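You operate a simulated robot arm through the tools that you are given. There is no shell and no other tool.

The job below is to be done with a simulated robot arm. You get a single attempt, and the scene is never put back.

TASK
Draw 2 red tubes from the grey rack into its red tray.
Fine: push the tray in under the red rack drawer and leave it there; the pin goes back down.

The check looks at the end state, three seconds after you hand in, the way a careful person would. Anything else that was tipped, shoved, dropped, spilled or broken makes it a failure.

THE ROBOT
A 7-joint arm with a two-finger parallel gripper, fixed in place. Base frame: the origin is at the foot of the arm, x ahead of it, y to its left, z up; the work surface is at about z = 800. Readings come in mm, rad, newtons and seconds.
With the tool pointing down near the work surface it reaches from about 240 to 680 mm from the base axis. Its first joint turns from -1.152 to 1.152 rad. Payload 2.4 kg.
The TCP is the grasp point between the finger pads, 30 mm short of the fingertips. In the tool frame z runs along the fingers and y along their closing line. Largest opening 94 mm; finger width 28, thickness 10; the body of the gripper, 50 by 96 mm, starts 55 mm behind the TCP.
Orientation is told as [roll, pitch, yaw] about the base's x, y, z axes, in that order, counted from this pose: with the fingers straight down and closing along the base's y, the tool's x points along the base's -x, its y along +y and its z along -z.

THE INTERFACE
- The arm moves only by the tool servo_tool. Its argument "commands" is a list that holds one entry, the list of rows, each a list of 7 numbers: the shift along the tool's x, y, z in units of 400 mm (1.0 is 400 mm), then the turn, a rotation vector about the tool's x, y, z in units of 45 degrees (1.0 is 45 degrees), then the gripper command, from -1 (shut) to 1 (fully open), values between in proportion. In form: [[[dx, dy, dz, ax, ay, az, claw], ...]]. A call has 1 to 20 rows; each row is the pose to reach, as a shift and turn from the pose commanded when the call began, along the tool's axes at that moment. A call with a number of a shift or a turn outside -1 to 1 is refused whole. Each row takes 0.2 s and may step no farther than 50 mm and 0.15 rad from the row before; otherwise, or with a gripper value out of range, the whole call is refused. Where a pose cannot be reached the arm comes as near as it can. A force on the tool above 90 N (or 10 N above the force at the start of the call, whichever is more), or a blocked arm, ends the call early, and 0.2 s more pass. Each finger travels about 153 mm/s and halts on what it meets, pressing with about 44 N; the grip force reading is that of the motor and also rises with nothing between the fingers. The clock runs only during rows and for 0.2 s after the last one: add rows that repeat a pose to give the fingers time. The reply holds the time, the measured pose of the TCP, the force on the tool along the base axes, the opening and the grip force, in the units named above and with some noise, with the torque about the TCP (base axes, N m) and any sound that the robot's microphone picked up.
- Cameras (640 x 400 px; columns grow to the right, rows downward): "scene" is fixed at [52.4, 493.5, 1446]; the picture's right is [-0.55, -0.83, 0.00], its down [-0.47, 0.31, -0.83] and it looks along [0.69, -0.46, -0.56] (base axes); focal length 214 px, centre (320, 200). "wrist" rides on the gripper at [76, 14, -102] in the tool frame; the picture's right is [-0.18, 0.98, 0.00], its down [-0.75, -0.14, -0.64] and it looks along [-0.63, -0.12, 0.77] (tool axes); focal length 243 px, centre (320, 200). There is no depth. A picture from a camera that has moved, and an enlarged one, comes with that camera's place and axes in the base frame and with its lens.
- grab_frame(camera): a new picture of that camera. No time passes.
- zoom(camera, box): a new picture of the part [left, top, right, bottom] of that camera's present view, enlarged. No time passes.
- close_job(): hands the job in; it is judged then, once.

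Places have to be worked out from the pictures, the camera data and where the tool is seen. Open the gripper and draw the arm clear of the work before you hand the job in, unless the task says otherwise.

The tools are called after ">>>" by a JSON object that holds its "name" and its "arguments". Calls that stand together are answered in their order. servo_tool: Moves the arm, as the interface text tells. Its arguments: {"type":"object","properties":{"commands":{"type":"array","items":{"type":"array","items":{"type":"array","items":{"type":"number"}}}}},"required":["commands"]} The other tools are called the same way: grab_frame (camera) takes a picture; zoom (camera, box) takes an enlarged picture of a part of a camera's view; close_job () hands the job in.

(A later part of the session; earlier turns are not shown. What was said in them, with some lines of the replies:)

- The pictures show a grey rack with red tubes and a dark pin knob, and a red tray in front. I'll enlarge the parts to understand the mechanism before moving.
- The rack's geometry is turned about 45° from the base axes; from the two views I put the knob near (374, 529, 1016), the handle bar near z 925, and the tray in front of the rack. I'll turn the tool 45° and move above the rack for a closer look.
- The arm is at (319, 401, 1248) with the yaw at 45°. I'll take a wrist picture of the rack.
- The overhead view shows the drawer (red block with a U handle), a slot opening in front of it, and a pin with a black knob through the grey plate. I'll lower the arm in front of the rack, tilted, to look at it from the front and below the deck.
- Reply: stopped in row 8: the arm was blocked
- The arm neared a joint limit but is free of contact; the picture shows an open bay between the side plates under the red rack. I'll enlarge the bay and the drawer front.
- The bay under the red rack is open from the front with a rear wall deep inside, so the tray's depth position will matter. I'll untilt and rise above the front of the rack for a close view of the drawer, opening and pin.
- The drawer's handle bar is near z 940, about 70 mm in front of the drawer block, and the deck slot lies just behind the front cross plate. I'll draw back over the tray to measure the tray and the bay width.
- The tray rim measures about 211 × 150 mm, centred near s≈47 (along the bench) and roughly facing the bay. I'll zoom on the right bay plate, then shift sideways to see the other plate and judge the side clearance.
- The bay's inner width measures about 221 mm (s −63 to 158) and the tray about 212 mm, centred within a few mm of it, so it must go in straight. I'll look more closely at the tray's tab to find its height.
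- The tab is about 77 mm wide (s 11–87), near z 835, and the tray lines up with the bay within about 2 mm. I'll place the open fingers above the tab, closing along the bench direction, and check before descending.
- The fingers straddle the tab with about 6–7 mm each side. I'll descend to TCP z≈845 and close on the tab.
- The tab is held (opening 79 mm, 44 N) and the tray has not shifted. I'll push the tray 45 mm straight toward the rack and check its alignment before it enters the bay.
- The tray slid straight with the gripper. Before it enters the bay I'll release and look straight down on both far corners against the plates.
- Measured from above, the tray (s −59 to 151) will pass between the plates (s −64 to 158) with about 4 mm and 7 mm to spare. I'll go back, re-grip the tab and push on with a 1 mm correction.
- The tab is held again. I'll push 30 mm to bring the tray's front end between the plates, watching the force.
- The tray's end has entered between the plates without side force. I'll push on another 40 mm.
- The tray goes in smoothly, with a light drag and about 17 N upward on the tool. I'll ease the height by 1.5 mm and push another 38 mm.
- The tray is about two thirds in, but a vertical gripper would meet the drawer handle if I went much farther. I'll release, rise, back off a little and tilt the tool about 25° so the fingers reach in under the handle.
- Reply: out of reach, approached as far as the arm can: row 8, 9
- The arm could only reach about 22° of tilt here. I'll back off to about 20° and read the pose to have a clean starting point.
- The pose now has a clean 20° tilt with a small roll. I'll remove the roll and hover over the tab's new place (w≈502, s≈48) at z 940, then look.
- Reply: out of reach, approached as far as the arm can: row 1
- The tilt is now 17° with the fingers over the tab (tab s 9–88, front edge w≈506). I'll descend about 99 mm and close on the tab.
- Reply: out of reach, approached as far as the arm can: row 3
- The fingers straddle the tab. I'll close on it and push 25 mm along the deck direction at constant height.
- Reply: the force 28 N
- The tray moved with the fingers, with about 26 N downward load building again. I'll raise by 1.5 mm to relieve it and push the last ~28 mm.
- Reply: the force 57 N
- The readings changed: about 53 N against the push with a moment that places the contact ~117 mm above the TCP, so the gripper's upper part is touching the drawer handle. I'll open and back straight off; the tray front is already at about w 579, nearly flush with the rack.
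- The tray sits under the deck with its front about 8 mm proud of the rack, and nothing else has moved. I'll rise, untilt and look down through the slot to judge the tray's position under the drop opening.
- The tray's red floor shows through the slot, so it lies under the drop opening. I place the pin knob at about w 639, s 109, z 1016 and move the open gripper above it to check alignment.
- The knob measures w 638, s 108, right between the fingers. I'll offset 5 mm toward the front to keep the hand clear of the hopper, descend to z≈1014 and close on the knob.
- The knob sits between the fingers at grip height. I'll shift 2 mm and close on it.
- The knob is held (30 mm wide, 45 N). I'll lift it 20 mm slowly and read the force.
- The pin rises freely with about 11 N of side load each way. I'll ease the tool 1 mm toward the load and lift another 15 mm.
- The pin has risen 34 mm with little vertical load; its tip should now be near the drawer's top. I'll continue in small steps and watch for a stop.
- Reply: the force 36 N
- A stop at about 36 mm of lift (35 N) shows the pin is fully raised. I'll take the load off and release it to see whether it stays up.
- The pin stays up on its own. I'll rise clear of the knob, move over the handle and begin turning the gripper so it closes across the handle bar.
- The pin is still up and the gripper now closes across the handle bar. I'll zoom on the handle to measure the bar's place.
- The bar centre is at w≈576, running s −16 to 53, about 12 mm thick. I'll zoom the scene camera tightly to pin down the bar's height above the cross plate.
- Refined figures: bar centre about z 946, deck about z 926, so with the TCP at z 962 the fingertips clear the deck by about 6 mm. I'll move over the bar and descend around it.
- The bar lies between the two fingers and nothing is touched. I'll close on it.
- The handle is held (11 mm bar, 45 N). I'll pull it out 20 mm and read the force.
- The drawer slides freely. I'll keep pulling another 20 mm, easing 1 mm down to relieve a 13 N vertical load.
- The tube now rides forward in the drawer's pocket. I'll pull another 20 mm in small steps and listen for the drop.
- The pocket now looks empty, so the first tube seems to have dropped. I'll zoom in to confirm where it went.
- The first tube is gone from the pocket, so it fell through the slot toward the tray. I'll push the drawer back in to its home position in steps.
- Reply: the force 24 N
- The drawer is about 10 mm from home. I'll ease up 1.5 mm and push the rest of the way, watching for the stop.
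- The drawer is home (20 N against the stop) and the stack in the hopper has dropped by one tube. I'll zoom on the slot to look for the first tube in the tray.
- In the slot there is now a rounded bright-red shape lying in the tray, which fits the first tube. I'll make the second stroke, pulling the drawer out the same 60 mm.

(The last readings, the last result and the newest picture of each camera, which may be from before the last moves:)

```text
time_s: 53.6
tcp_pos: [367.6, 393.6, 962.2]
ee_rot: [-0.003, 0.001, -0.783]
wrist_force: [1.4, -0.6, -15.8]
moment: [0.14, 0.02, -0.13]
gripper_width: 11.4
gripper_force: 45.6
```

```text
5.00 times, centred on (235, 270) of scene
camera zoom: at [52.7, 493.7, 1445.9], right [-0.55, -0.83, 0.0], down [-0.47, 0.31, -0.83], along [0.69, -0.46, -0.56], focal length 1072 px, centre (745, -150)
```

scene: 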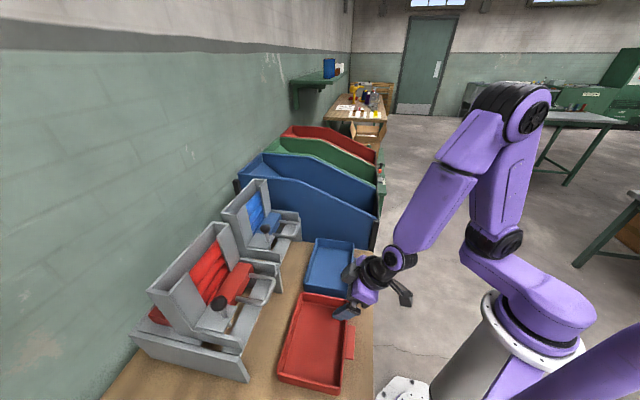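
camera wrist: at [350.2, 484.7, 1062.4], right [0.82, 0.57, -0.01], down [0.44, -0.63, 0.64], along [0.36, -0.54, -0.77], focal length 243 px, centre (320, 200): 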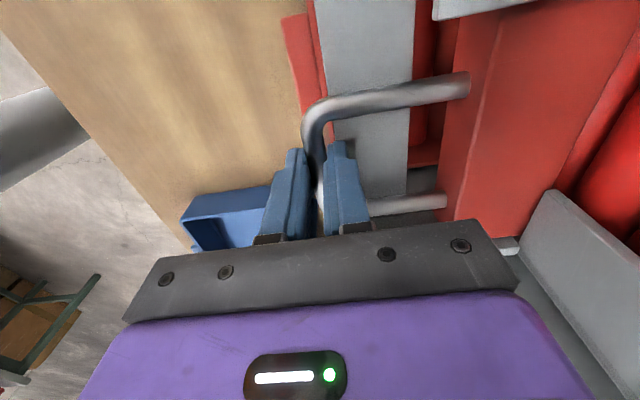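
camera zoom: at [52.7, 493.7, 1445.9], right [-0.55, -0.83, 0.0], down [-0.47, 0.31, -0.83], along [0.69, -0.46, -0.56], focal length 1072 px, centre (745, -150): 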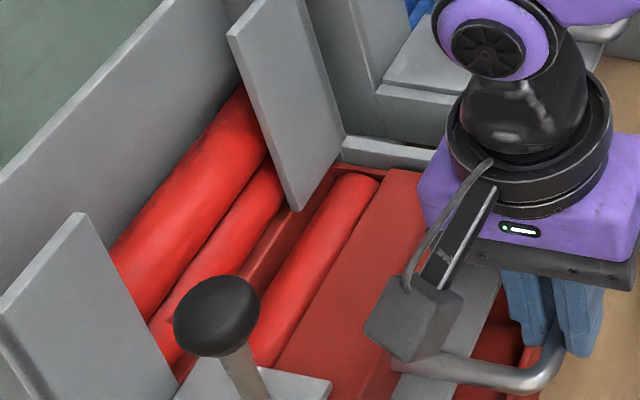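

The second tube rides clearly in the pocket. I'll pull the last 20 mm to the drop position and wait a moment.

>>> {"name": "servo_tool", "arguments": {"commands": [[[0, -0.0125, 0.001, 0, 0, 0, -0.9], [0, -0.025, 0.001, 0, 0, 0, -0.9], [0, -0.0375, 0.001, 0, 0, 0, -0.9], [0, -0.05, 0.001, 0, 0, 0, -0.9], [0, -0.05, 0.001, 0, 0, 0, -0.9], [0, -0.05, 0.001, 0, 0, 0, -0.9]]]}}

>>> {"name": "zoom", "arguments": {"camera": "scene", "box": [190, 230, 280, 310]}}

>>> {"name": "zoom", "arguments": {"camera": "wrist", "box": [340, 0, 640, 230]}}

```text
time_s: 55.0
tcp_pos: [352.7, 379.3, 962.0]
ee_rot: [-0.002, 0.001, -0.783]
wrist_force: [1.5, 0.0, -7.6]
moment: [0.03, 0.01, -0.16]
gripper_width: 11.6
gripper_force: 44.8
```

```text
5.00 times, centred on (235, 270) of scene
camera zoom: at [52.6, 493.5, 1445.9], right [-0.55, -0.83, 0.0], down [-0.47, 0.31, -0.83], along [0.69, -0.46, -0.56], focal length 1072 px, centre (745, -150)
```

zoom: 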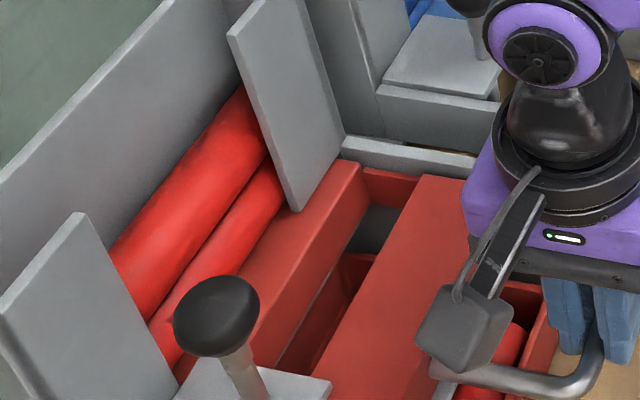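

```text
1.74 times, centred on (490, 115) of wrist
camera zoom: at [309.1, 443.5, 1062.8], right [0.82, 0.57, 0.0], down [0.43, -0.63, 0.64], along [0.36, -0.53, -0.77], focal length 422 px, centre (24, 348)
```

zoom: 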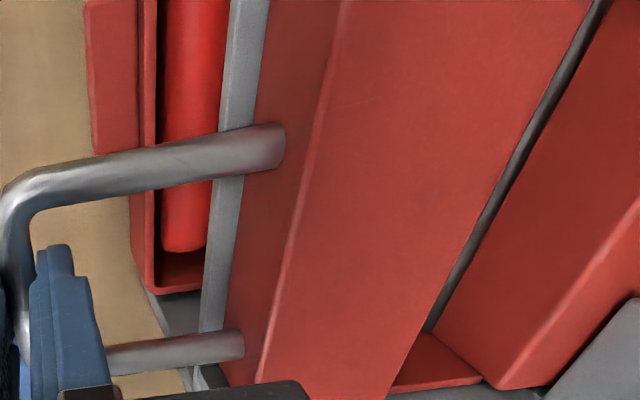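

The second tube has dropped; one tube is plainly visible lying in the front of the tray. I'll push the drawer back home as before.

>>> {"name": "servo_tool", "arguments": {"commands": [[[0, 0.025, 0, 0, 0, 0, -0.9], [0, 0.05, -0.0015, 0, 0, 0, -0.9], [0, 0.075, -0.003, 0, 0, 0, -0.9], [0, 0.1, -0.0045, 0, 0, 0, -0.9], [0, 0.12, -0.0045, 0, 0, 0, -0.9], [0, 0.135, -0.0045, 0, 0, 0, -0.9], [0, 0.1475, -0.0045, 0, 0, 0, -0.9], [0, 0.15, -0.0045, 0, 0, 0, -0.9], [0, 0.15, -0.0045, 0, 0, 0, -0.9]]]}}

>>> {"name": "zoom", "arguments": {"camera": "scene", "box": [150, 200, 350, 380]}}

>>> {"name": "zoom", "arguments": {"camera": "wrist", "box": [280, 0, 480, 200]}}

```text
time_s: 57.0
tcp_pos: [392.1, 420.1, 962.9]
ee_rot: [-0.008, 0.0, -0.783]
wrist_force: [-19.2, -11.4, -5.0]
moment: [0.24, 0.89, -0.2]
gripper_width: 11.5
gripper_force: 45.0
```

```text
2.22 times, centred on (250, 290) of scene
camera zoom: at [52.0, 493.2, 1446.1], right [-0.55, -0.83, 0.0], down [-0.47, 0.31, -0.83], along [0.69, -0.46, -0.56], focal length 477 px, centre (476, 0)
```

zoom: 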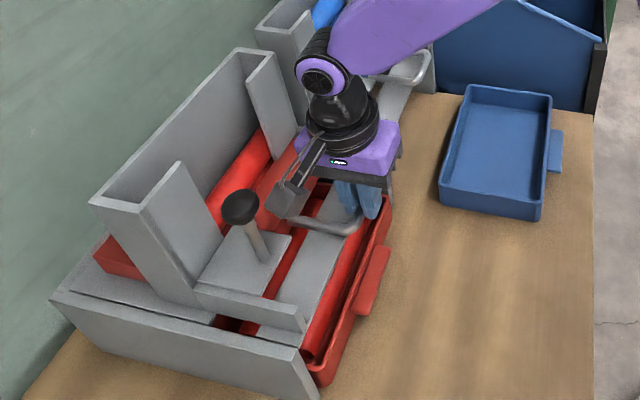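

```text
2.00 times, centred on (380, 100) of wrist
camera zoom: at [350.2, 484.6, 1062.7], right [0.82, 0.57, -0.01], down [0.44, -0.63, 0.64], along [0.36, -0.53, -0.77], focal length 485 px, centre (200, 400)
```

zoom: 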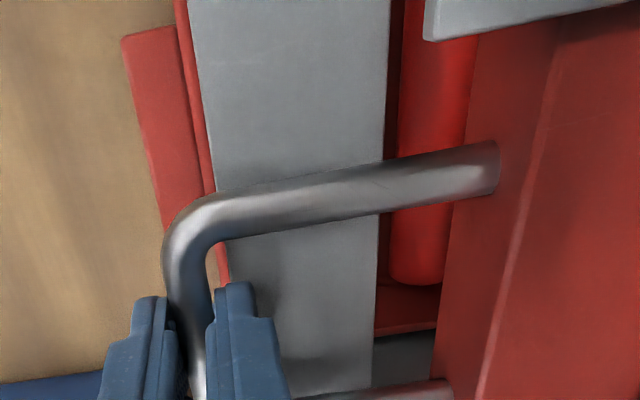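

Two tubes now show in the tray, one at the front edge and one under the slot, and the drawer is home. I'll open, lift out of the handle and check the handle and drawer stay put.

>>> {"name": "servo_tool", "arguments": {"commands": [[[0, -0.003, 0, 0, 0, 0, -0.6], [0, -0.003, 0, 0, 0, 0, -0.1], [0, -0.003, 0, 0, 0, 0, 0.3], [0, -0.003, 0, 0, 0, 0, 0.3], [0, -0.003, -0.1, 0, 0, 0, 0.3], [0, -0.003, -0.2, 0, 0, 0, 0.3], [0, -0.003, -0.3, 0, 0, 0, 0.3], [0, -0.003, -0.41, 0, 0, 0, 0.3], [0, -0.003, -0.41, 0, 0, 0, 0.3]]]}}

>>> {"name": "grab_frame", "arguments": {"camera": "wrist"}}

>>> {"name": "zoom", "arguments": {"camera": "wrist", "box": [280, 0, 480, 130]}}

>>> {"name": "zoom", "arguments": {"camera": "scene", "box": [150, 200, 350, 380]}}

```text
time_s: 59.0
tcp_pos: [393.0, 421.9, 1127.8]
ee_rot: [0.001, 0.001, -0.784]
wrist_force: [0.9, -0.2, 0.7]
moment: [-0.03, -0.03, -0.01]
gripper_width: 61.4
gripper_force: 0.0
```

```text
taken
camera wrist: at [349.7, 486.5, 1228.9], right [0.82, 0.57, 0.0], down [0.43, -0.63, 0.64], along [0.36, -0.53, -0.77], focal length 243 px, centre (320, 200)
```

wrist: 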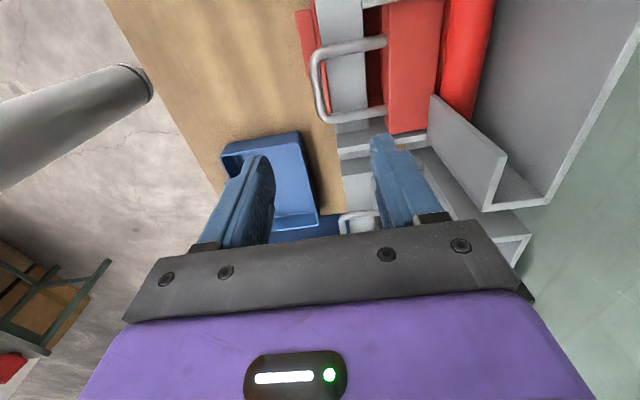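

```text
3.08 times, centred on (380, 65) of wrist
camera zoom: at [349.7, 486.5, 1228.9], right [0.82, 0.57, 0.0], down [0.43, -0.63, 0.64], along [0.36, -0.53, -0.77], focal length 746 px, centre (135, 615)
```

zoom: 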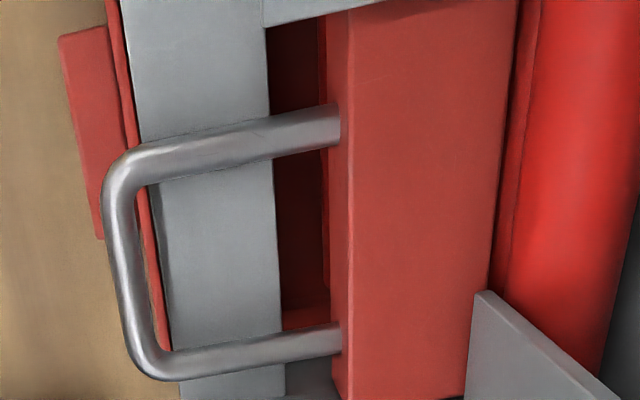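

```text
2.22 times, centred on (250, 290) of scene
camera zoom: at [52.4, 493.5, 1446.0], right [-0.55, -0.83, 0.0], down [-0.47, 0.31, -0.83], along [0.69, -0.46, -0.56], focal length 477 px, centre (476, 0)
```

zoom: 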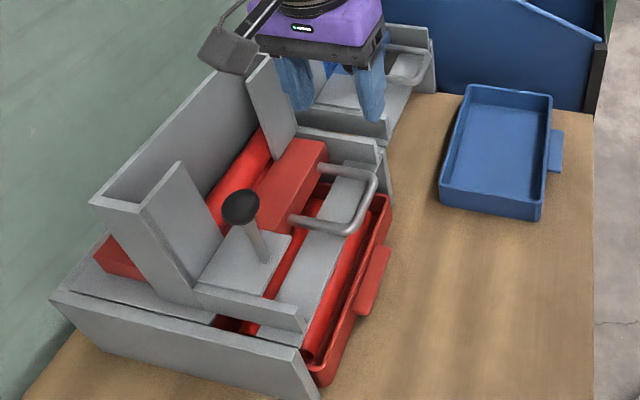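

The drawer sits at home and both tubes lie in the tray. I'll turn the gripper back to its earlier orientation and return above the raised knob.

>>> {"name": "servo_tool", "arguments": {"commands": [[[0, 0, 0, 0, 0, -0.167, 0.3], [0, 0, 0, 0, 0, -0.333, 0.3], [0, 0, 0, 0, 0, -0.5, 0.3], [0, 0, 0, 0, 0, -0.667, 0.3], [0, 0, 0, 0, 0, -0.833, 0.3], [0, 0, 0, 0, 0, -1.0, 0.3], [0, 0, 0, 0, 0, -1.0, 0.3]]]}}

>>> {"name": "servo_tool", "arguments": {"commands": [[[0.009, 0.044, 0, 0, 0, -0.167, 0.3], [0.018, 0.088, 0, 0, 0, -0.333, 0.3], [0.026, 0.132, 0, 0, 0, -0.5, 0.3], [0.035, 0.176, 0, 0, 0, -0.667, 0.3], [0.044, 0.22, 0, 0, 0, -0.833, 0.3], [0.0525, 0.2627, 0, 0, 0, -1.0, 0.3], [0.0525, 0.2627, 0, 0, 0, -1.0, 0.3]]]}}

>>> {"name": "grab_frame", "arguments": {"camera": "wrist"}}

```text
time_s: 60.6
tcp_pos: [394.4, 420.5, 1125.8]
ee_rot: [-0.001, 0.0, 0.003]
wrist_force: [-0.3, -0.5, 0.8]
moment: [0.02, -0.01, 0.0]
gripper_width: 61.2
gripper_force: 0.0
```

```text
time_s: 62.2
tcp_pos: [372.4, 525.8, 1128.2]
ee_rot: [-0.002, -0.001, 0.79]
wrist_force: [-0.2, 0.4, -0.1]
moment: [0.0, -0.01, 0.01]
gripper_width: 61.0
gripper_force: 0.1
```

```text
taken
camera wrist: at [308.9, 482.5, 1228.3], right [-0.57, 0.82, 0.0], down [0.63, 0.44, 0.64], along [0.53, 0.36, -0.77], focal length 243 px, centre (320, 200)
```

wrist: 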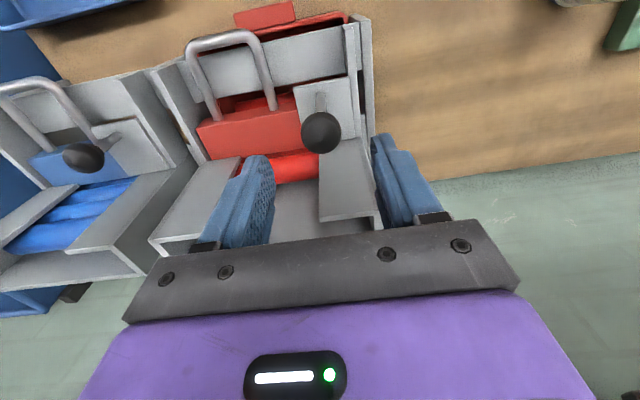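

The raised knob is at w 638, s 109, centred under the gripper. I'll descend to z≈1051 and close on it.

>>> {"name": "servo_tool", "arguments": {"commands": [[[0, 0.001, 0.06, 0, 0, 0, 0.3], [0, 0.001, 0.12, 0, 0, 0, 0.3], [0, 0.001, 0.17, 0, 0, 0, 0.3], [0, 0.001, 0.1925, 0, 0, 0, 0.3], [0, 0.001, 0.1925, 0, 0, 0, 0], [0, 0.001, 0.1925, 0, 0, 0, -0.4], [0, 0.001, 0.1925, 0, 0, 0, -0.6], [0, 0.001, 0.1925, 0, 0, 0, -0.6]]]}}

>>> {"name": "grab_frame", "arguments": {"camera": "wrist"}}

```text
time_s: 64.0
tcp_pos: [372.5, 526.4, 1051.0]
ee_rot: [0.0, 0.0, 0.792]
wrist_force: [-2.4, 1.2, -2.9]
moment: [0.38, -0.44, 0.01]
gripper_width: 30.2
gripper_force: 45.3
```

```text
taken
camera wrist: at [309.1, 483.5, 1151.8], right [-0.57, 0.82, 0.0], down [0.63, 0.43, 0.64], along [0.53, 0.36, -0.77], focal length 243 px, centre (320, 200)
```

wrist: 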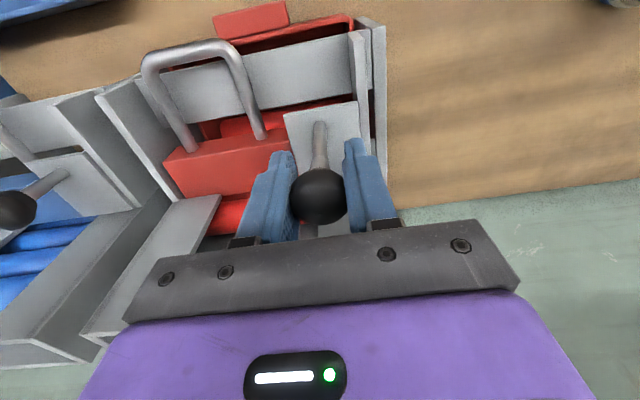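

The knob is held again. I'll lower the pin 25 mm and read the force before finishing.

>>> {"name": "servo_tool", "arguments": {"commands": [[[0, 0, 0.0125, 0, 0, 0, -0.6], [0, 0, 0.025, 0, 0, 0, -0.6], [0, 0, 0.0375, 0, 0, 0, -0.6], [0, 0, 0.05, 0, 0, 0, -0.6], [0, 0, 0.0625, 0, 0, 0, -0.6]]]}}

```text
time_s: 65.2
tcp_pos: [372.4, 527.9, 1027.2]
ee_rot: [-0.002, -0.001, 0.788]
wrist_force: [-6.0, 5.3, 0.7]
moment: [0.0, -0.25, 0.06]
gripper_width: 30.4
gripper_force: 45.0
```

The pin goes down freely. I'll lower the remaining 12–13 mm until it seats.

>>> {"name": "servo_tool", "arguments": {"commands": [[[0, 0, 0.0125, 0, 0, 0, -0.6], [0, 0, 0.025, 0, 0, 0, -0.6], [0, 0, 0.0325, 0, 0, 0, -0.6], [0, 0, 0.0345, 0, 0, 0, -0.6]]]}}

>>> {"name": "grab_frame", "arguments": {"camera": "wrist"}}

>>> {"name": "zoom", "arguments": {"camera": "scene", "box": [180, 230, 330, 370]}}

```text
time_s: 66.2
tcp_pos: [372.4, 526.7, 1014.8]
ee_rot: [0.001, -0.005, 0.787]
wrist_force: [-8.8, 0.0, 28.4]
moment: [-0.18, 0.06, -0.01]
gripper_width: 30.5
gripper_force: 45.0
```

```text
taken
camera wrist: at [308.7, 483.1, 1114.7], right [-0.57, 0.82, 0.0], down [0.63, 0.43, 0.65], along [0.53, 0.37, -0.76], focal length 243 px, centre (320, 200)
```

wrist: 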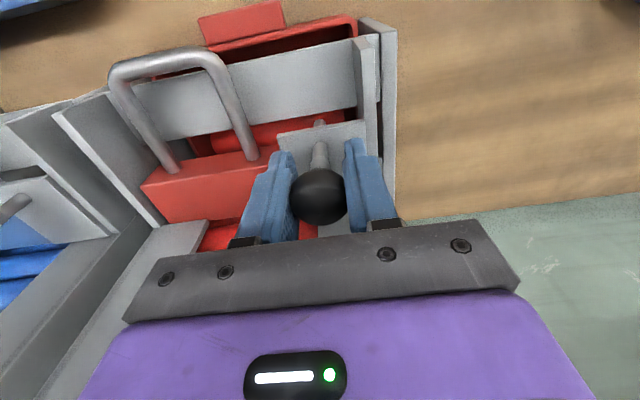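

```text
2.86 times, centred on (255, 300) of scene
camera zoom: at [51.8, 493.0, 1446.2], right [-0.55, -0.83, 0.0], down [-0.47, 0.31, -0.83], along [0.69, -0.46, -0.56], focal length 613 px, centre (506, -86)
```

zoom: 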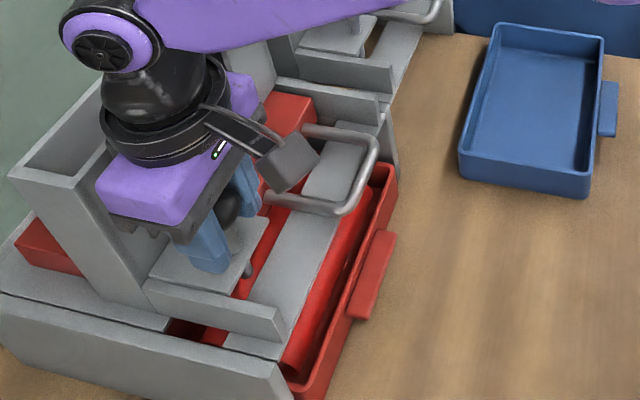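

The pin has seated at its original height (28 N upward, knob z as at the start) and its tip shows below the plate again. I'll relieve the load, open and rise straight up.

>>> {"name": "servo_tool", "arguments": {"commands": [[[0, 0, -0.004, 0, 0, 0, -0.6], [0, 0, -0.004, 0, 0, 0, -0.2], [0, 0, -0.004, 0, 0, 0, 0.3], [0, 0, -0.004, 0, 0, 0, 0.5], [0, 0, -0.06, 0, 0, 0, 0.5], [0, 0, -0.14, 0, 0, 0, 0.5], [0, 0, -0.22, 0, 0, 0, 0.5], [0, 0, -0.28, 0, 0, 0, 0.5]]]}}

>>> {"name": "grab_frame", "arguments": {"camera": "wrist"}}

>>> {"name": "zoom", "arguments": {"camera": "scene", "box": [130, 200, 350, 400]}}

```text
time_s: 68.0
tcp_pos: [372.3, 526.1, 1124.9]
ee_rot: [-0.001, 0.002, 0.787]
wrist_force: [-0.3, 0.8, -0.2]
moment: [-0.01, -0.01, -0.04]
gripper_width: 70.7
gripper_force: 0.1
```

```text
taken
camera wrist: at [309.0, 483.0, 1225.5], right [-0.57, 0.82, 0.0], down [0.63, 0.44, 0.64], along [0.53, 0.36, -0.77], focal length 243 px, centre (320, 200)
```

wrist: 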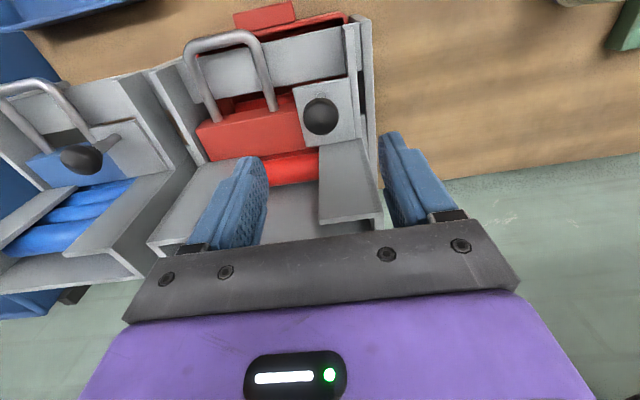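

```text
2.00 times, centred on (240, 300) of scene
camera zoom: at [52.4, 493.5, 1446.0], right [-0.55, -0.83, 0.0], down [-0.47, 0.31, -0.83], along [0.69, -0.46, -0.56], focal length 429 px, centre (480, 0)
```

zoom: 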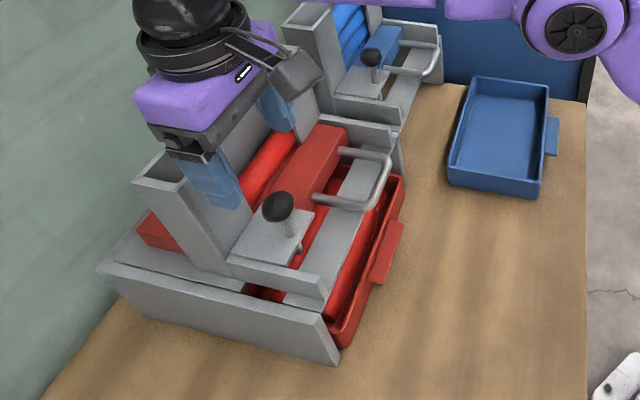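

The pin is fully down, the drawer home, and the neighbouring rack and trays undisturbed. I'll zoom in to count the tubes in the tray.

>>> {"name": "zoom", "arguments": {"camera": "scene", "box": [240, 280, 340, 380]}}

>>> {"name": "zoom", "arguments": {"camera": "wrist", "box": [160, 0, 400, 150]}}

```text
4.00 times, centred on (290, 330) of scene
camera zoom: at [52.4, 493.5, 1446.0], right [-0.55, -0.83, 0.0], down [-0.47, 0.31, -0.83], along [0.69, -0.46, -0.56], focal length 858 px, centre (440, -320)
```

zoom: 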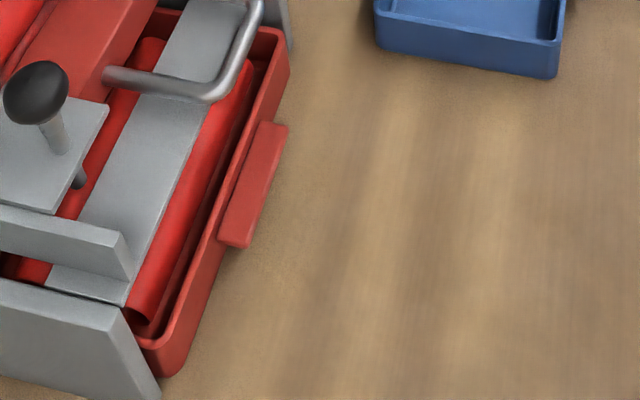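

```text
2.67 times, centred on (280, 75) of wrist
camera zoom: at [309.0, 483.0, 1225.5], right [-0.57, 0.82, 0.0], down [0.63, 0.44, 0.64], along [0.53, 0.36, -0.77], focal length 647 px, centre (427, 533)
```

zoom: 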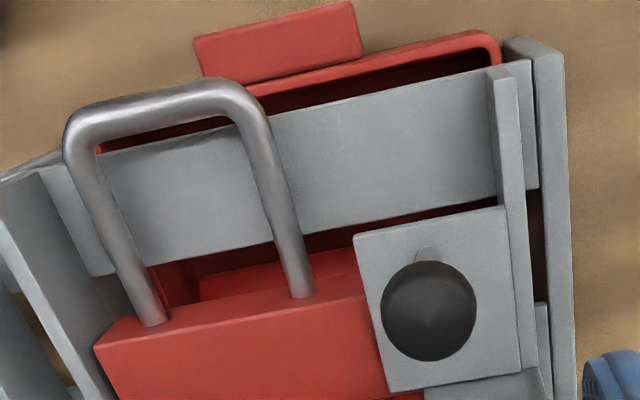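

Two tubes are clearly in the tray, one along its front and one under the slot; the tray, drawer and pin are where they should be. I'll open fully and withdraw the arm up and back, clear of the work.

>>> {"name": "servo_tool", "arguments": {"commands": [[[0, 0, -0.1, 0, 0, 0, 0.7], [0, 0, -0.2, 0, 0, 0, 1], [0.05, -0.01, -0.3, 0, 0, 0, 1], [0.14, -0.03, -0.36, 0, 0, 0, 1], [0.25, -0.05, -0.4, 0, 0, 0, 1], [0.36, -0.08, -0.42, 0, 0, 0, 1], [0.47, -0.11, -0.44, 0, 0, 0, 1], [0.57, -0.14, -0.46, 0, 0, 0, 1], [0.6, -0.16, -0.46, 0, 0, 0, 1], [0.6, -0.16, -0.46, 0, 0, 0, 1]]]}}

>>> {"name": "grab_frame", "arguments": {"camera": "scene"}}

>>> {"name": "grab_frame", "arguments": {"camera": "wrist"}}

>>> {"name": "zoom", "arguments": {"camera": "scene", "box": [130, 200, 380, 400]}}

```text
time_s: 70.2
tcp_pos: [249.7, 312.5, 1307.9]
ee_rot: [0.0, 0.001, 0.788]
wrist_force: [-0.7, -0.3, -0.3]
moment: [0.02, 0.02, -0.01]
gripper_width: 93.7
gripper_force: 0.1
out of reach, approached as far as the arm can: row 1, 2, 3, 4
```

```text
taken
```

scene: 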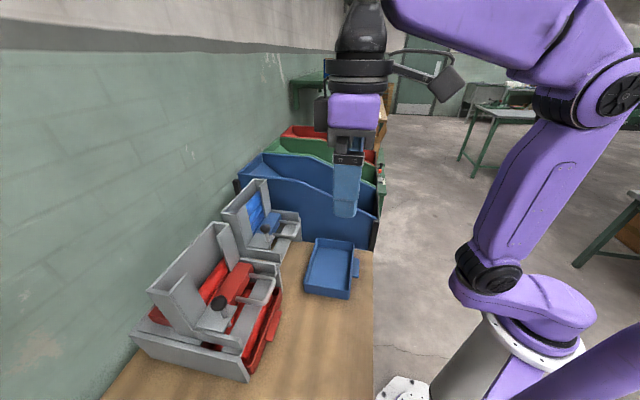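

```text
taken
camera wrist: at [186.4, 268.7, 1408.8], right [-0.57, 0.82, 0.0], down [0.63, 0.43, 0.64], along [0.53, 0.36, -0.77], focal length 243 px, centre (320, 200)
```

wrist: 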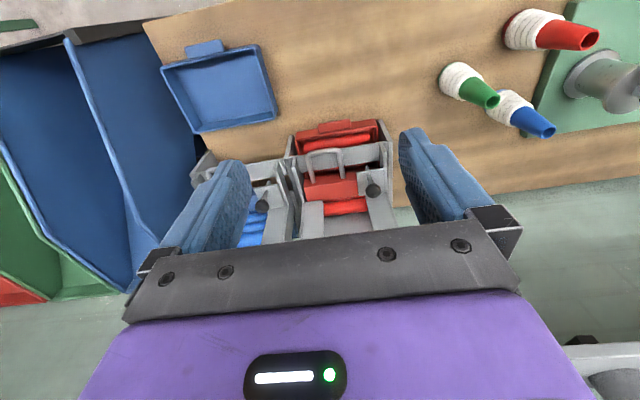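

```text
2.00 times, centred on (255, 300) of scene
camera zoom: at [52.4, 493.5, 1446.0], right [-0.55, -0.83, 0.0], down [-0.47, 0.31, -0.83], along [0.69, -0.46, -0.56], focal length 429 px, centre (450, 0)
```

zoom: 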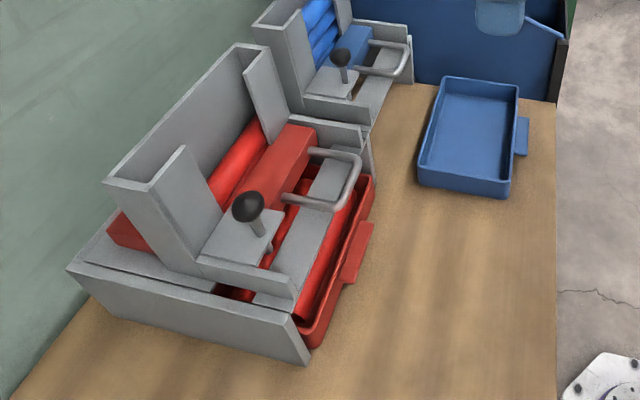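

The final pictures show two tubes in the red tray under the drawer, drawer home, pin down, the blue rack and tray untouched, and the arm clear with the gripper open. I'll hand the job in.

>>> {"name": "close_job", "arguments": {}}

```text
The job is handed in.
```

The job is done and handed in. Two red tubes are in the red tray, and the tray is left under the red rack's drawer.

- **Tray:** it sits in the bay under the slot the tubes fall through, with its front edge about 8 mm proud of the rack's front.
- **Tubes:** I pulled the drawer out twice, and each stroke dropped one tube. The last pictures show one along the tray's front and one under the slot.
- **Drawer and pin:** the drawer is back in its home position. The pin is fully down, with the knob at its starting height.
- **Surroundings:** the red rack is where it started, and the blue rack and tray look untouched. While I was pushing the tray in, the gripper pressed against the drawer handle with about 53 N. I backed off straight away and nothing moved.
- **Arm:** it is drawn up and back, clear of the work, with the gripper open.
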